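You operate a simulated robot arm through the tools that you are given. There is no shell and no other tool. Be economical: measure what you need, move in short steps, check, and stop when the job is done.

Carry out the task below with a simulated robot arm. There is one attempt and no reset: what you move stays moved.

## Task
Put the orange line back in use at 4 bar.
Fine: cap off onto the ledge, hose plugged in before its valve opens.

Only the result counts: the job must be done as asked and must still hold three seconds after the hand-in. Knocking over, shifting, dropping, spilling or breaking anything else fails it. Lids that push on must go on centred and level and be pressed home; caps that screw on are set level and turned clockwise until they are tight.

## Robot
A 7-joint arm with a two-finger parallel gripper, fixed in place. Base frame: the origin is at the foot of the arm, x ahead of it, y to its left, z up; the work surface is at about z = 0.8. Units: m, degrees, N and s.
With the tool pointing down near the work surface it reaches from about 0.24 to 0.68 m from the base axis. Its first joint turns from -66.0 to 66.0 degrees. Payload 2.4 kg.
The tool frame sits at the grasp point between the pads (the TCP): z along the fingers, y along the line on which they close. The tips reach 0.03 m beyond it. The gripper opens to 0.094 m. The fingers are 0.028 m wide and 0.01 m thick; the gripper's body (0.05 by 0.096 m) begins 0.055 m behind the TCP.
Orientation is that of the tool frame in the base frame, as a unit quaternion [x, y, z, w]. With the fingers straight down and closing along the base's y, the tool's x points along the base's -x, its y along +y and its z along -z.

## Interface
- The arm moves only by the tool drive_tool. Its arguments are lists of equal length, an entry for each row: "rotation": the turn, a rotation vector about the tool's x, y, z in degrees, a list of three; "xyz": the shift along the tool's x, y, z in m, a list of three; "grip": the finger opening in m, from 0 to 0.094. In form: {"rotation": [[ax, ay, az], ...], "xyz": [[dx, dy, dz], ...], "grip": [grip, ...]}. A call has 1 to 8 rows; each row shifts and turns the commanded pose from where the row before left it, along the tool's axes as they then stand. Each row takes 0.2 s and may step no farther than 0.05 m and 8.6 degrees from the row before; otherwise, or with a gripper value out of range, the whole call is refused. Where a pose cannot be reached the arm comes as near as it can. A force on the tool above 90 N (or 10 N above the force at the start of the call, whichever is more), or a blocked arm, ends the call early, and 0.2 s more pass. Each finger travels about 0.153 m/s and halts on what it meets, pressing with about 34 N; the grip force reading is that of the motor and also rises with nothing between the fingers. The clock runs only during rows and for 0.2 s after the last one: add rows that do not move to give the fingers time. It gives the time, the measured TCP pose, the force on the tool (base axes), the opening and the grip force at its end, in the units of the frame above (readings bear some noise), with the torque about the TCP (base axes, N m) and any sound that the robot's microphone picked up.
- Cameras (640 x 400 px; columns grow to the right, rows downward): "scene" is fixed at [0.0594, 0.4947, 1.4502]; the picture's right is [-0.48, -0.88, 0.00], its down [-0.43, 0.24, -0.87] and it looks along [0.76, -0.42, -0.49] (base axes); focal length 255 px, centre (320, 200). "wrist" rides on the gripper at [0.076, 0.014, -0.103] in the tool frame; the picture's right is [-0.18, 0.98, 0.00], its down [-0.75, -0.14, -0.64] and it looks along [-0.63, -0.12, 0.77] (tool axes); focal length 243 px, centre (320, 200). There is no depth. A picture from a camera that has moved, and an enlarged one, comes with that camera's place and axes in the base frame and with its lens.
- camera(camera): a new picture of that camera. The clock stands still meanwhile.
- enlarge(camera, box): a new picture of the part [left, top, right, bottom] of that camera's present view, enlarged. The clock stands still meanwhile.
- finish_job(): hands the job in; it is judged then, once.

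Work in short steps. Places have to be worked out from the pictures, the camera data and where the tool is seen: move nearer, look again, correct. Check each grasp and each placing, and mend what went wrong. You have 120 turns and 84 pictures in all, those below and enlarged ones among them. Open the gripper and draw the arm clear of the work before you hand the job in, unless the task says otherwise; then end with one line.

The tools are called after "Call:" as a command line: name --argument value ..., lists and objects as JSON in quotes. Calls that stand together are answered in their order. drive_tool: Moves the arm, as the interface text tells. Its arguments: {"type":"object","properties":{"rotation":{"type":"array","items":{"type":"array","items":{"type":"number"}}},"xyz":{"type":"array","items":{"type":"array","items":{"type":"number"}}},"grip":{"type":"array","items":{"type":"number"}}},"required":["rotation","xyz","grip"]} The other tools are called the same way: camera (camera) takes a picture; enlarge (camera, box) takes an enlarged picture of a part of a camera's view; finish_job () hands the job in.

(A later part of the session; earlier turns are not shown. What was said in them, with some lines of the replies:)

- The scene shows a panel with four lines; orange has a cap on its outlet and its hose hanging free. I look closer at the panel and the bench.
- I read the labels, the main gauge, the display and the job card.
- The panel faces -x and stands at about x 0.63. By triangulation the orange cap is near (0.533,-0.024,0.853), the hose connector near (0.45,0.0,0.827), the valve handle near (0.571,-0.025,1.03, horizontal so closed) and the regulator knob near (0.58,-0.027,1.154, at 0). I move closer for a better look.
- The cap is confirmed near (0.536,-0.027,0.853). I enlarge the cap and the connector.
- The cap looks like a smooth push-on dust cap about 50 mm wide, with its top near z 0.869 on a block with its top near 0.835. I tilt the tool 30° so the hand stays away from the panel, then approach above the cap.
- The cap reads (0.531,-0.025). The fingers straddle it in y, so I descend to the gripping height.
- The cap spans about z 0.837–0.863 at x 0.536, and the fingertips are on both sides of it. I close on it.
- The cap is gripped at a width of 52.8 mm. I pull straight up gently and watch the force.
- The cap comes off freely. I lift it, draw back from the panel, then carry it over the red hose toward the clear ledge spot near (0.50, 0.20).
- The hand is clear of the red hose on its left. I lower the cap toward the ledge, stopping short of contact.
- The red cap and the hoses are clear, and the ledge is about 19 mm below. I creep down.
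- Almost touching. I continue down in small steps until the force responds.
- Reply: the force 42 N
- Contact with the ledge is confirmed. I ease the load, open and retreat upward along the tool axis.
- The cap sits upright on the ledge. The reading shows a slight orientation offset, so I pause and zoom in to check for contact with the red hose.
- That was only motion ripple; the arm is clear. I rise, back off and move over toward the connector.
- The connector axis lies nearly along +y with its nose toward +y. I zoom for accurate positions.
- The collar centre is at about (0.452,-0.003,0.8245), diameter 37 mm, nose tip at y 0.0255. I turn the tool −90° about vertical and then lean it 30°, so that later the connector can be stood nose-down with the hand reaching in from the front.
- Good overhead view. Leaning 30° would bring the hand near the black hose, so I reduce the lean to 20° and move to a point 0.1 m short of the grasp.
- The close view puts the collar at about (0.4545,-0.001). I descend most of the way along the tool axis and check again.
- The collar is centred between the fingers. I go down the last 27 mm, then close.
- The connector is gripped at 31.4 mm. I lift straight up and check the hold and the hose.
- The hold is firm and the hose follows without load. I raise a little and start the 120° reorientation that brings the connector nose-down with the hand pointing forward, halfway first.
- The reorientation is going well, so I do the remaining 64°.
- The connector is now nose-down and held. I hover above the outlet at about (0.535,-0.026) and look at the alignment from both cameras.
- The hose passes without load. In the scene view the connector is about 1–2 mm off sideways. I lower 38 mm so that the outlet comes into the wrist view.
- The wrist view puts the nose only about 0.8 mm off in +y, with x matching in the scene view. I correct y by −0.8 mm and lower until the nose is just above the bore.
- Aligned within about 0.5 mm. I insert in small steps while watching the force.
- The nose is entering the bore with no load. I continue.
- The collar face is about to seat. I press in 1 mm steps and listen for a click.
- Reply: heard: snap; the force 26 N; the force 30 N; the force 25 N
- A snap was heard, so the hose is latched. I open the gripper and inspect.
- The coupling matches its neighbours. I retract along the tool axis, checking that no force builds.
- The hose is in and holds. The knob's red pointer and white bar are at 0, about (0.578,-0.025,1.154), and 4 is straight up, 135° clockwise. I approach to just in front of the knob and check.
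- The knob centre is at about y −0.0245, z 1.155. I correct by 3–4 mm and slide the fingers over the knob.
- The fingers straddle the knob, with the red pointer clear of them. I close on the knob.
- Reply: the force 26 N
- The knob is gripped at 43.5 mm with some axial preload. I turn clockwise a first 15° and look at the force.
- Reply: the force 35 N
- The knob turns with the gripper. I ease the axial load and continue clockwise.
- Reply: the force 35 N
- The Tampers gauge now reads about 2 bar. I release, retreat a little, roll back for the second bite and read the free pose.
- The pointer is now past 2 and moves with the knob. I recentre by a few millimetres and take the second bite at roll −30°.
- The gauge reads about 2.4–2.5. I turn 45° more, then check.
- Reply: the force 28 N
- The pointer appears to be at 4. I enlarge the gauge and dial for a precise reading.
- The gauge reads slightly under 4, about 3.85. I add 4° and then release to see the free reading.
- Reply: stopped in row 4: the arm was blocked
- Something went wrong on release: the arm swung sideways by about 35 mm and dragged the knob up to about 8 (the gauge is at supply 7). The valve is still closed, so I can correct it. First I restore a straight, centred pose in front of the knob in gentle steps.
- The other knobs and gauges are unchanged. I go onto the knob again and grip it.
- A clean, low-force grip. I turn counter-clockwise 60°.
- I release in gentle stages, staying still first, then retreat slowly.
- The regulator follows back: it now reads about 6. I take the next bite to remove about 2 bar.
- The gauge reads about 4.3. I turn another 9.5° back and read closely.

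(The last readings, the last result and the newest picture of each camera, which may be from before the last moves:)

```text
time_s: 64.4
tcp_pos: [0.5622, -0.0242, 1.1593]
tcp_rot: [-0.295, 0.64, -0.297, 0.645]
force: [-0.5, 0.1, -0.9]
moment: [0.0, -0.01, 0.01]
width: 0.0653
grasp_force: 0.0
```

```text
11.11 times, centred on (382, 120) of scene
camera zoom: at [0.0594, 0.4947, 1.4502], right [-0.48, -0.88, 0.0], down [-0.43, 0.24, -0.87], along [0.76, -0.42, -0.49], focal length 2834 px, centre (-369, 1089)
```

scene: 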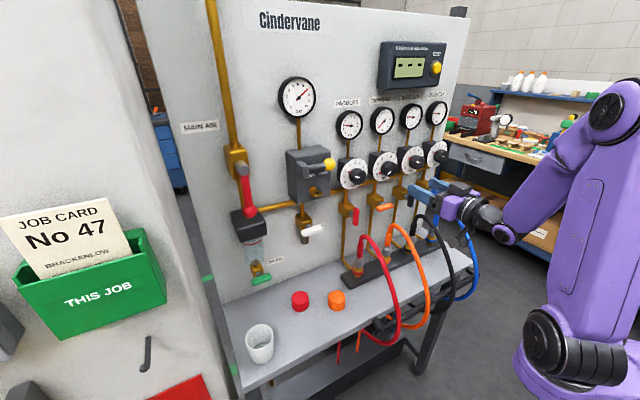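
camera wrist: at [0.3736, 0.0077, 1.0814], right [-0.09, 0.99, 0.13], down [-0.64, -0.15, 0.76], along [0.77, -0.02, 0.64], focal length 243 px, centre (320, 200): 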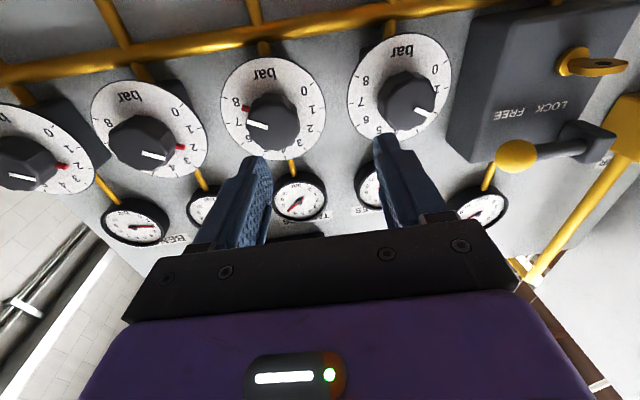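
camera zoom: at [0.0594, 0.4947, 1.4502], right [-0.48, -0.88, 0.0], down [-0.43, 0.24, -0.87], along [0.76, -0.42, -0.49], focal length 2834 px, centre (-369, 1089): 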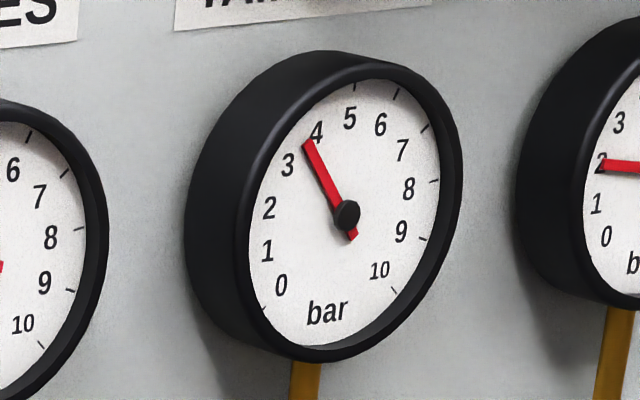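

From a careful projection the gauge reads about 3.7. I regrip and turn +9°.

Call:
drive_tool --rotation '[[0, 0, 0], [0, 0, 0], [0, 0, 0], [0, 0, 4.5], [0, 0, 4.5], [0, 0, 0]]' --xyz '[[0, 0, 0], [0, 0, 0], [0, 0, 0], [0, 0, 0], [0, 0, 0], [0, 0, 0]]' --grip '[0.05, 0.04, 0.04, 0.04, 0.04, 0.04]'

Call:
drive_tool --rotation '[[0, 0, 0], [0, 0, 0], [0, 0, 0], [0, 0, 0]]' --xyz '[[0, 0, 0], [0, 0, 0], [0, 0, 0], [0, 0, 0]]' --grip '[0.05, 0.06, 0.065, 0.065]'

Call:
enlarge --camera "scene" --box '[364, 102, 408, 182]'

```text
time_s: 65.8
tcp_pos: [0.5618, -0.0246, 1.1601]
tcp_rot: [-0.243, 0.661, -0.245, 0.667]
force: [-0.5, -4.4, 2.3]
moment: [0.01, 0.66, 0.25]
width: 0.0434
grasp_force: 45.1
```

```text
time_s: 66.8
tcp_pos: [0.562, -0.0233, 1.1606]
tcp_rot: [-0.243, 0.661, -0.245, 0.666]
force: [0.3, 0.1, 0.1]
moment: [0.0, 0.0, 0.01]
width: 0.0651
grasp_force: 0.0
```

```text
5.00 times, centred on (386, 142) of scene
camera zoom: at [0.0594, 0.4947, 1.4502], right [-0.48, -0.88, 0.0], down [-0.43, 0.24, -0.87], along [0.76, -0.42, -0.49], focal length 1275 px, centre (-10, 490)
```

zoom: 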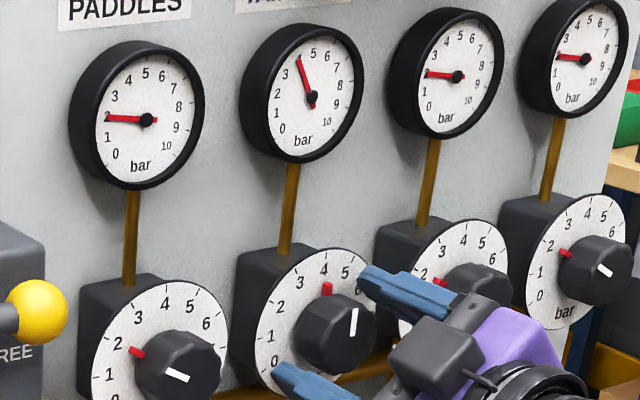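

The needle and the knob's bar both agree with 4.0. I retreat slowly in stages and level the roll to 0.

Call:
drive_tool --rotation '[[0, 0, 0], [0, 0, 0], [0, 0, 0], [0, 0, 0], [0, 0, 0]]' --xyz '[[0, 0, -0.01], [0, 0, -0.01], [0, 0, -0.015], [0, 0, -0.02], [0, 0, -0.03]]' --grip '[0.065, 0.065, 0.065, 0.065, 0.065]'

Call:
drive_tool --rotation '[[0, 0, 8.06], [0, 0, 8.06], [0, 0, 8.06], [0, 0, 8.06], [0, 0, 8.06]]' --xyz '[[0, 0, 0], [0, 0, 0], [0, 0, 0], [0, 0, 0], [0, 0, 0]]' --grip '[0.06, 0.05, 0.05, 0.05, 0.05]'

Call:
drive_tool --rotation '[[0, 0, 0], [0, 0, 0], [0, 0, 0], [0, 0, 0]]' --xyz '[[0.03, 0, 0], [0.03, 0, 0], [0.03, 0, 0], [0.036, 0, 0]]' --grip '[0.05, 0.05, 0.05, 0.05]'

Call:
camera --camera "wrist"

```text
time_s: 68.0
tcp_pos: [0.4752, -0.0244, 1.1601]
tcp_rot: [-0.244, 0.661, -0.244, 0.667]
force: [0.2, -0.6, 0.0]
moment: [0.0, 0.0, 0.02]
width: 0.065
grasp_force: 0.1
```

```text
time_s: 69.2
tcp_pos: [0.4768, -0.0246, 1.16]
tcp_rot: [0.001, 0.704, 0.0, 0.711]
force: [0.3, 0.4, 0.3]
moment: [-0.03, 0.05, -0.02]
width: 0.0496
grasp_force: 0.0
```

```text
time_s: 70.2
tcp_pos: [0.478, -0.026, 1.032]
tcp_rot: [0.0, 0.704, -0.001, 0.71]
force: [0.6, 0.9, 0.1]
moment: [0.0, 0.0, 0.0]
width: 0.0502
grasp_force: 0.0
```

```text
8 pictures are left
camera wrist: at [0.376, -0.0111, 0.955], right [0.0, 0.98, 0.18], down [-0.65, -0.14, 0.75], along [0.76, -0.12, 0.64], focal length 243 px, centre (320, 200)
```

wrist: 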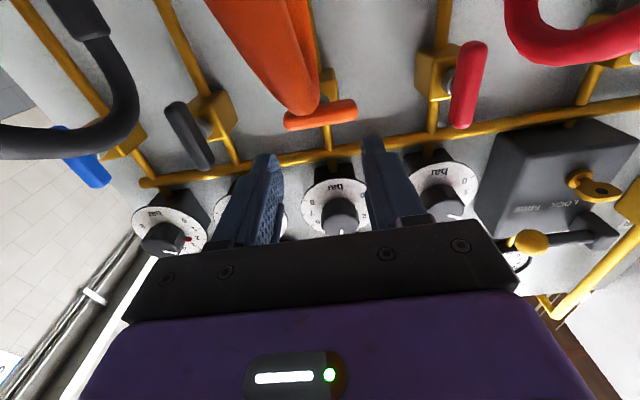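

The handle centre is about (0.568,-0.024,1.029). I roll +90° so the fingers can close over it vertically.

Call:
drive_tool --rotation '[[0, 0, 8.2], [0, 0, 8.2], [0, 0, 8.2], [0, 0, 8.2], [0, 0, 8.2], [0, 0, 8.2]]' --xyz '[[0, 0, 0], [0, 0, 0], [0, 0, 0], [0, 0, 0], [0, 0, 0], [0, 0, 0]]' --grip '[0.05, 0.05, 0.05, 0.05, 0.05, 0.05]'

Call:
drive_tool --rotation '[[0, 0, 8.2], [0, 0, 8.2], [0, 0, 8.2], [0, 0, 8.2], [0, 0, 8]]' --xyz '[[0, 0, 0], [0, 0, 0], [0, 0, 0], [0, 0, 0], [0, 0, 0]]' --grip '[0.05, 0.05, 0.05, 0.05, 0.05]'

```text
time_s: 71.6
tcp_pos: [0.4776, -0.0259, 1.0324]
tcp_rot: [0.294, 0.64, 0.296, 0.645]
force: [-0.3, -0.1, -0.9]
moment: [0.02, 0.0, -0.03]
width: 0.05
grasp_force: 0.1
```

```text
time_s: 72.8
tcp_pos: [0.4787, -0.025, 1.0318]
tcp_rot: [0.498, 0.498, 0.503, 0.501]
force: [-0.9, -0.3, -0.4]
moment: [0.0, 0.02, 0.03]
width: 0.05
grasp_force: 0.1
```

I advance over the handle in steps, then view.

Call:
drive_tool --rotation '[[0, 0, 0], [0, 0, 0], [0, 0, 0], [0, 0, 0]]' --xyz '[[0.001, -0.002, 0.02], [0, 0, 0.02], [0, 0, 0.018], [0, 0, 0.014]]' --grip '[0.05, 0.05, 0.05, 0.05]'

Call:
camera --camera "wrist"

```text
time_s: 73.8
tcp_pos: [0.5508, -0.0227, 1.0311]
tcp_rot: [0.498, 0.499, 0.501, 0.502]
force: [0.0, -0.8, 0.8]
moment: [0.04, 0.03, -0.02]
width: 0.0503
grasp_force: 0.1
```

```text
7 pictures are left
camera wrist: at [0.4499, 0.0531, 1.0458], right [-0.01, -0.18, 0.98], down [-0.64, -0.75, -0.15], along [0.77, -0.63, -0.11], focal length 243 px, centre (320, 200)
```

wrist: 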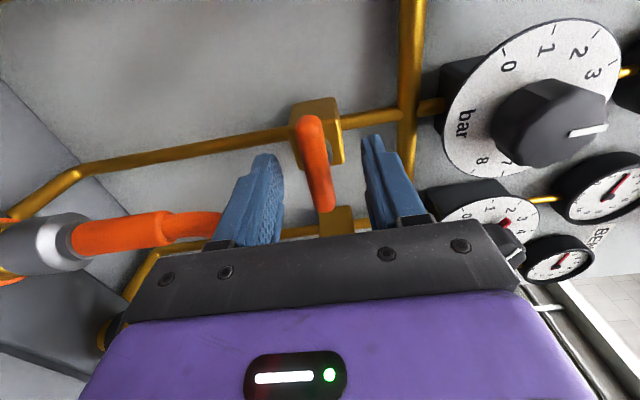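

The handle is centred between the fingers. I close on it.

Call:
drive_tool --rotation '[[0, 0, 0], [0, 0, 0], [0, 0, 0], [0, 0, 0]]' --xyz '[[0, 0, 0], [0, 0, 0], [0, 0, 0], [0, 0, 0]]' --grip '[0.03, 0.015, 0.01, 0.01]'

Call:
drive_tool --rotation '[[0, 0, -5], [0, 0, -5]]' --xyz '[[0, 0, 0], [0, 0, 0]]' --grip '[0.01, 0.01]'

```text
time_s: 74.8
tcp_pos: [0.5518, -0.0227, 1.0316]
tcp_rot: [0.498, 0.499, 0.501, 0.502]
force: [0.9, 0.7, -11.9]
moment: [0.02, 0.36, -0.12]
width: 0.0166
grasp_force: 5.3
```

```text
time_s: 75.4
tcp_pos: [0.5521, -0.0244, 1.0321]
tcp_rot: [0.451, 0.541, 0.455, 0.544]
force: [2.4, 1.1, -14.4]
moment: [0.02, 0.36, 0.04]
width: 0.0178
grasp_force: 6.8
```

Call:
drive_tool --rotation '[[0, 0, -7.5], [0, 0, -7.5]]' --xyz '[[0, 0, 0], [0, 0, 0]]' --grip '[0.005, 0.005]'

Call:
camera --camera "wrist"

```text
time_s: 76.0
tcp_pos: [0.5494, -0.0242, 1.0297]
tcp_rot: [0.381, 0.595, 0.377, 0.598]
force: [2.3, -3.9, -18.6]
moment: [0.0, 0.4, -0.05]
width: 0.0152
grasp_force: 9.0
```

```text
6 pictures are left
camera wrist: at [0.4482, 0.0505, 1.0114], right [0.0, 0.25, 0.97], down [-0.65, -0.74, 0.19], along [0.76, -0.62, 0.16], focal length 243 px, centre (320, 200)
```

wrist: 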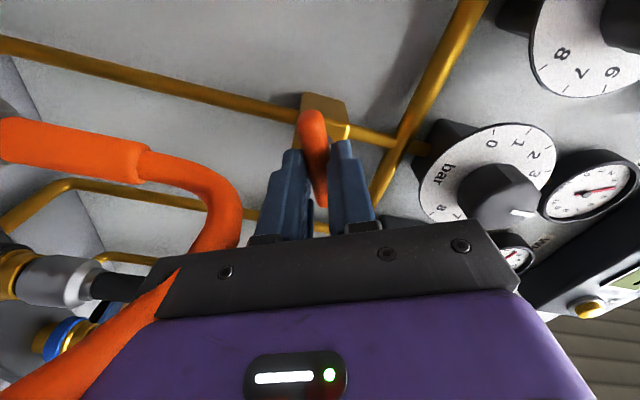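

The handle turns with the gripper, counter-clockwise, without resistance. I ease the centring and continue toward vertical.

Call:
drive_tool --rotation '[[0, 0, -7], [0, 0, -7], [0, 0, -7], [0, 0, -7]]' --xyz '[[0.0008, -0.0018, 0], [0, 0, 0], [0, 0, 0], [0, 0, 0]]' --grip '[0.005, 0.005, 0.005, 0.005]'

Call:
drive_tool --rotation '[[0, 0, -7], [0, 0, -7], [0, 0, -7], [0, 0, -7], [0, 0, -7], [0, 0, -2]]' --xyz '[[0, 0, 0], [0, 0, 0], [0, 0, 0], [0, 0, 0], [0, 0, 0], [0, 0, 0]]' --grip '[0.005, 0.005, 0.005, 0.005, 0.005, 0.005]'

Call:
enlarge --camera "scene" --box '[340, 100, 460, 220]'

```text
time_s: 77.0
tcp_pos: [0.5497, -0.0247, 1.0302]
tcp_rot: [0.222, 0.668, 0.223, 0.674]
force: [-3.3, -9.1, -5.6]
moment: [0.0, 1.38, 0.46]
width: 0.0145
grasp_force: 44.7
```

```text
time_s: 78.4
tcp_pos: [0.5489, -0.0248, 1.03]
tcp_rot: [0.0, 0.705, -0.001, 0.709]
force: [10.2, -12.9, -9.1]
moment: [0.18, -0.21, 0.01]
width: 0.0143
grasp_force: 45.2
```

```text
3.33 times, centred on (400, 160) of scene
camera zoom: at [0.0599, 0.4943, 1.4503], right [-0.48, -0.88, 0.0], down [-0.43, 0.24, -0.87], along [0.76, -0.42, -0.49], focal length 850 px, centre (53, 333)
```

zoom: 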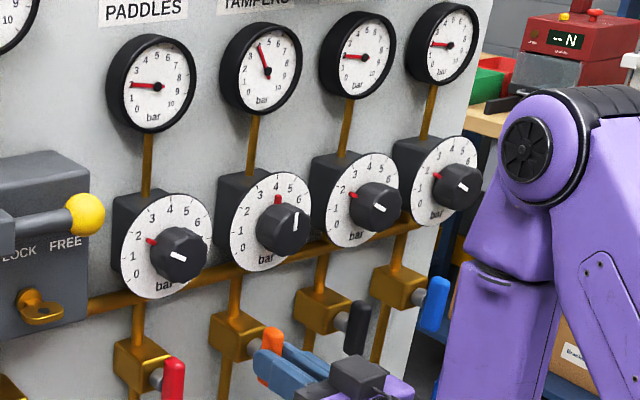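

The handle is vertical and the gauge holds at about 4. I release in stages and withdraw slowly.

Call:
drive_tool --rotation '[[0, 0, 0], [0, 0, 0], [0, 0, 0], [0, 0, 0]]' --xyz '[[0, 0, 0], [0, 0, 0], [0, 0, 0], [0, 0, 0]]' --grip '[0.025, 0.04, 0.05, 0.05]'

Call:
drive_tool --rotation '[[0, 0, 0], [0, 0, 0], [0, 0, 0], [0, 0, 0], [0, 0, 0]]' --xyz '[[0, 0, -0.01], [0, 0, -0.01], [0, 0, -0.02], [0, 0, -0.03], [0, 0, -0.03]]' --grip '[0.05, 0.05, 0.05, 0.05, 0.05]'

Call:
camera --camera "scene"

Call:
enlarge --camera "scene" --box '[350, 100, 430, 220]'

```text
time_s: 79.4
tcp_pos: [0.5502, -0.0243, 1.0298]
tcp_rot: [-0.001, 0.704, -0.001, 0.71]
force: [0.1, 0.3, -0.2]
moment: [0.03, 0.0, -0.03]
width: 0.0498
grasp_force: 0.1
```

```text
time_s: 80.6
tcp_pos: [0.4507, -0.0237, 1.0279]
tcp_rot: [-0.001, 0.704, 0.0, 0.71]
force: [-0.3, -0.1, 0.7]
moment: [-0.02, -0.03, 0.0]
width: 0.0498
grasp_force: 0.1
```

```text
4 pictures are left
```

scene: 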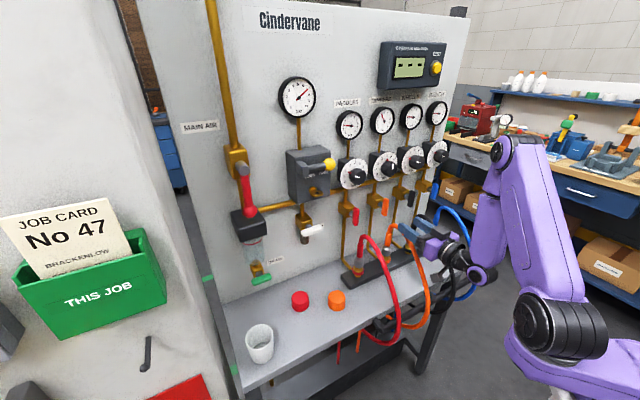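

```text
3.33 times, centred on (390, 160) of scene
camera zoom: at [0.0594, 0.4947, 1.4502], right [-0.48, -0.88, 0.0], down [-0.43, 0.24, -0.87], along [0.76, -0.42, -0.49], focal length 850 px, centre (87, 333)
```

zoom: 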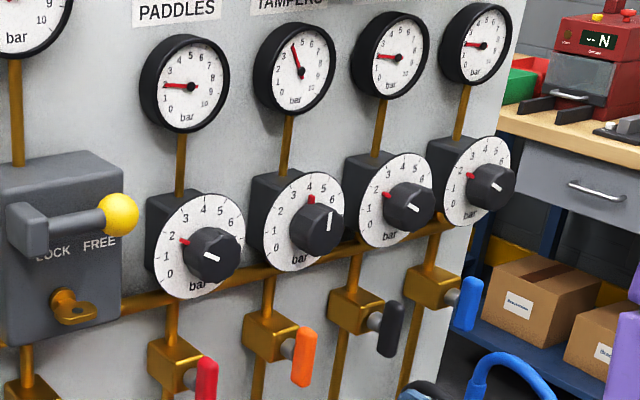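

The orange handle now matches its open neighbours. I take one last precise gauge and dial reading, and withdraw the arm farther.

Call:
drive_tool --rotation '[[0, 0, 0], [0, 0, 0], [0, 0, 0]]' --xyz '[[-0.04, 0, -0.02], [-0.04, 0, -0.02], [-0.03, 0, 0]]' --grip '[0.05, 0.05, 0.05]'

Call:
enlarge --camera "scene" --box '[368, 102, 396, 138]'

Call:
enlarge --camera "scene" --box '[366, 146, 406, 182]'

```text
time_s: 81.4
tcp_pos: [0.4095, -0.0253, 1.1376]
tcp_rot: [-0.001, 0.705, 0.001, 0.709]
force: [-0.4, 0.0, 0.5]
moment: [0.0, 0.01, -0.01]
width: 0.0504
grasp_force: 0.1
out of reach, approached as far as the arm can: row 2
```

```text
11.11 times, centred on (382, 120) of scene
camera zoom: at [0.0594, 0.4947, 1.4502], right [-0.48, -0.88, 0.0], down [-0.43, 0.24, -0.87], along [0.76, -0.42, -0.49], focal length 2834 px, centre (-369, 1089)
```

zoom: 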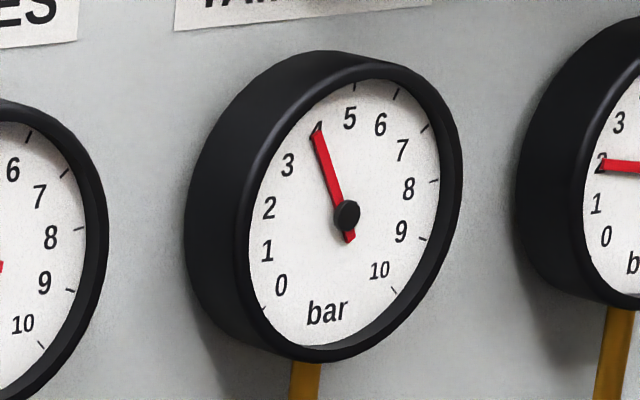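

```text
11.11 times, centred on (386, 164) of scene
camera zoom: at [0.0594, 0.4947, 1.4502], right [-0.48, -0.88, 0.0], down [-0.43, 0.24, -0.87], along [0.76, -0.42, -0.49], focal length 2834 px, centre (-413, 600)
```

zoom: 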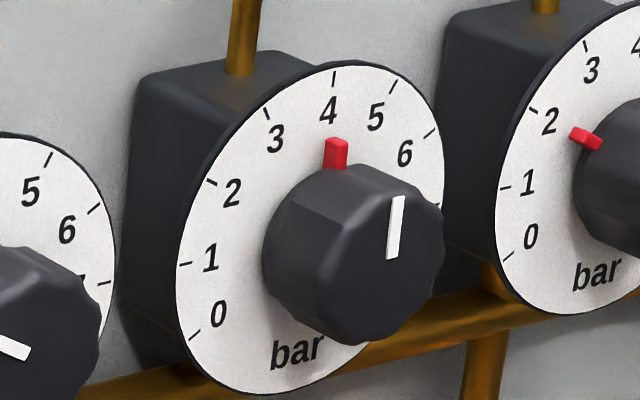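

The needle lies on 4 (the projection gives about 3.95), the hose is latched, the valve is open, the cap is on the ledge and the arm is clear. I hand the job in.

Call:
finish_job

```text
The job is handed in.
```

The orange (Tampers) line is back in use: the gauge reads about 4 bar, the cap is on the ledge, and the hose latched with a snap before I opened its valve. While I was setting the regulator, the arm swung sideways and turned the knob up to about 8, so the gauge briefly read about 7 bar. The valve was still closed then, and I turned it back to 4 before opening it.
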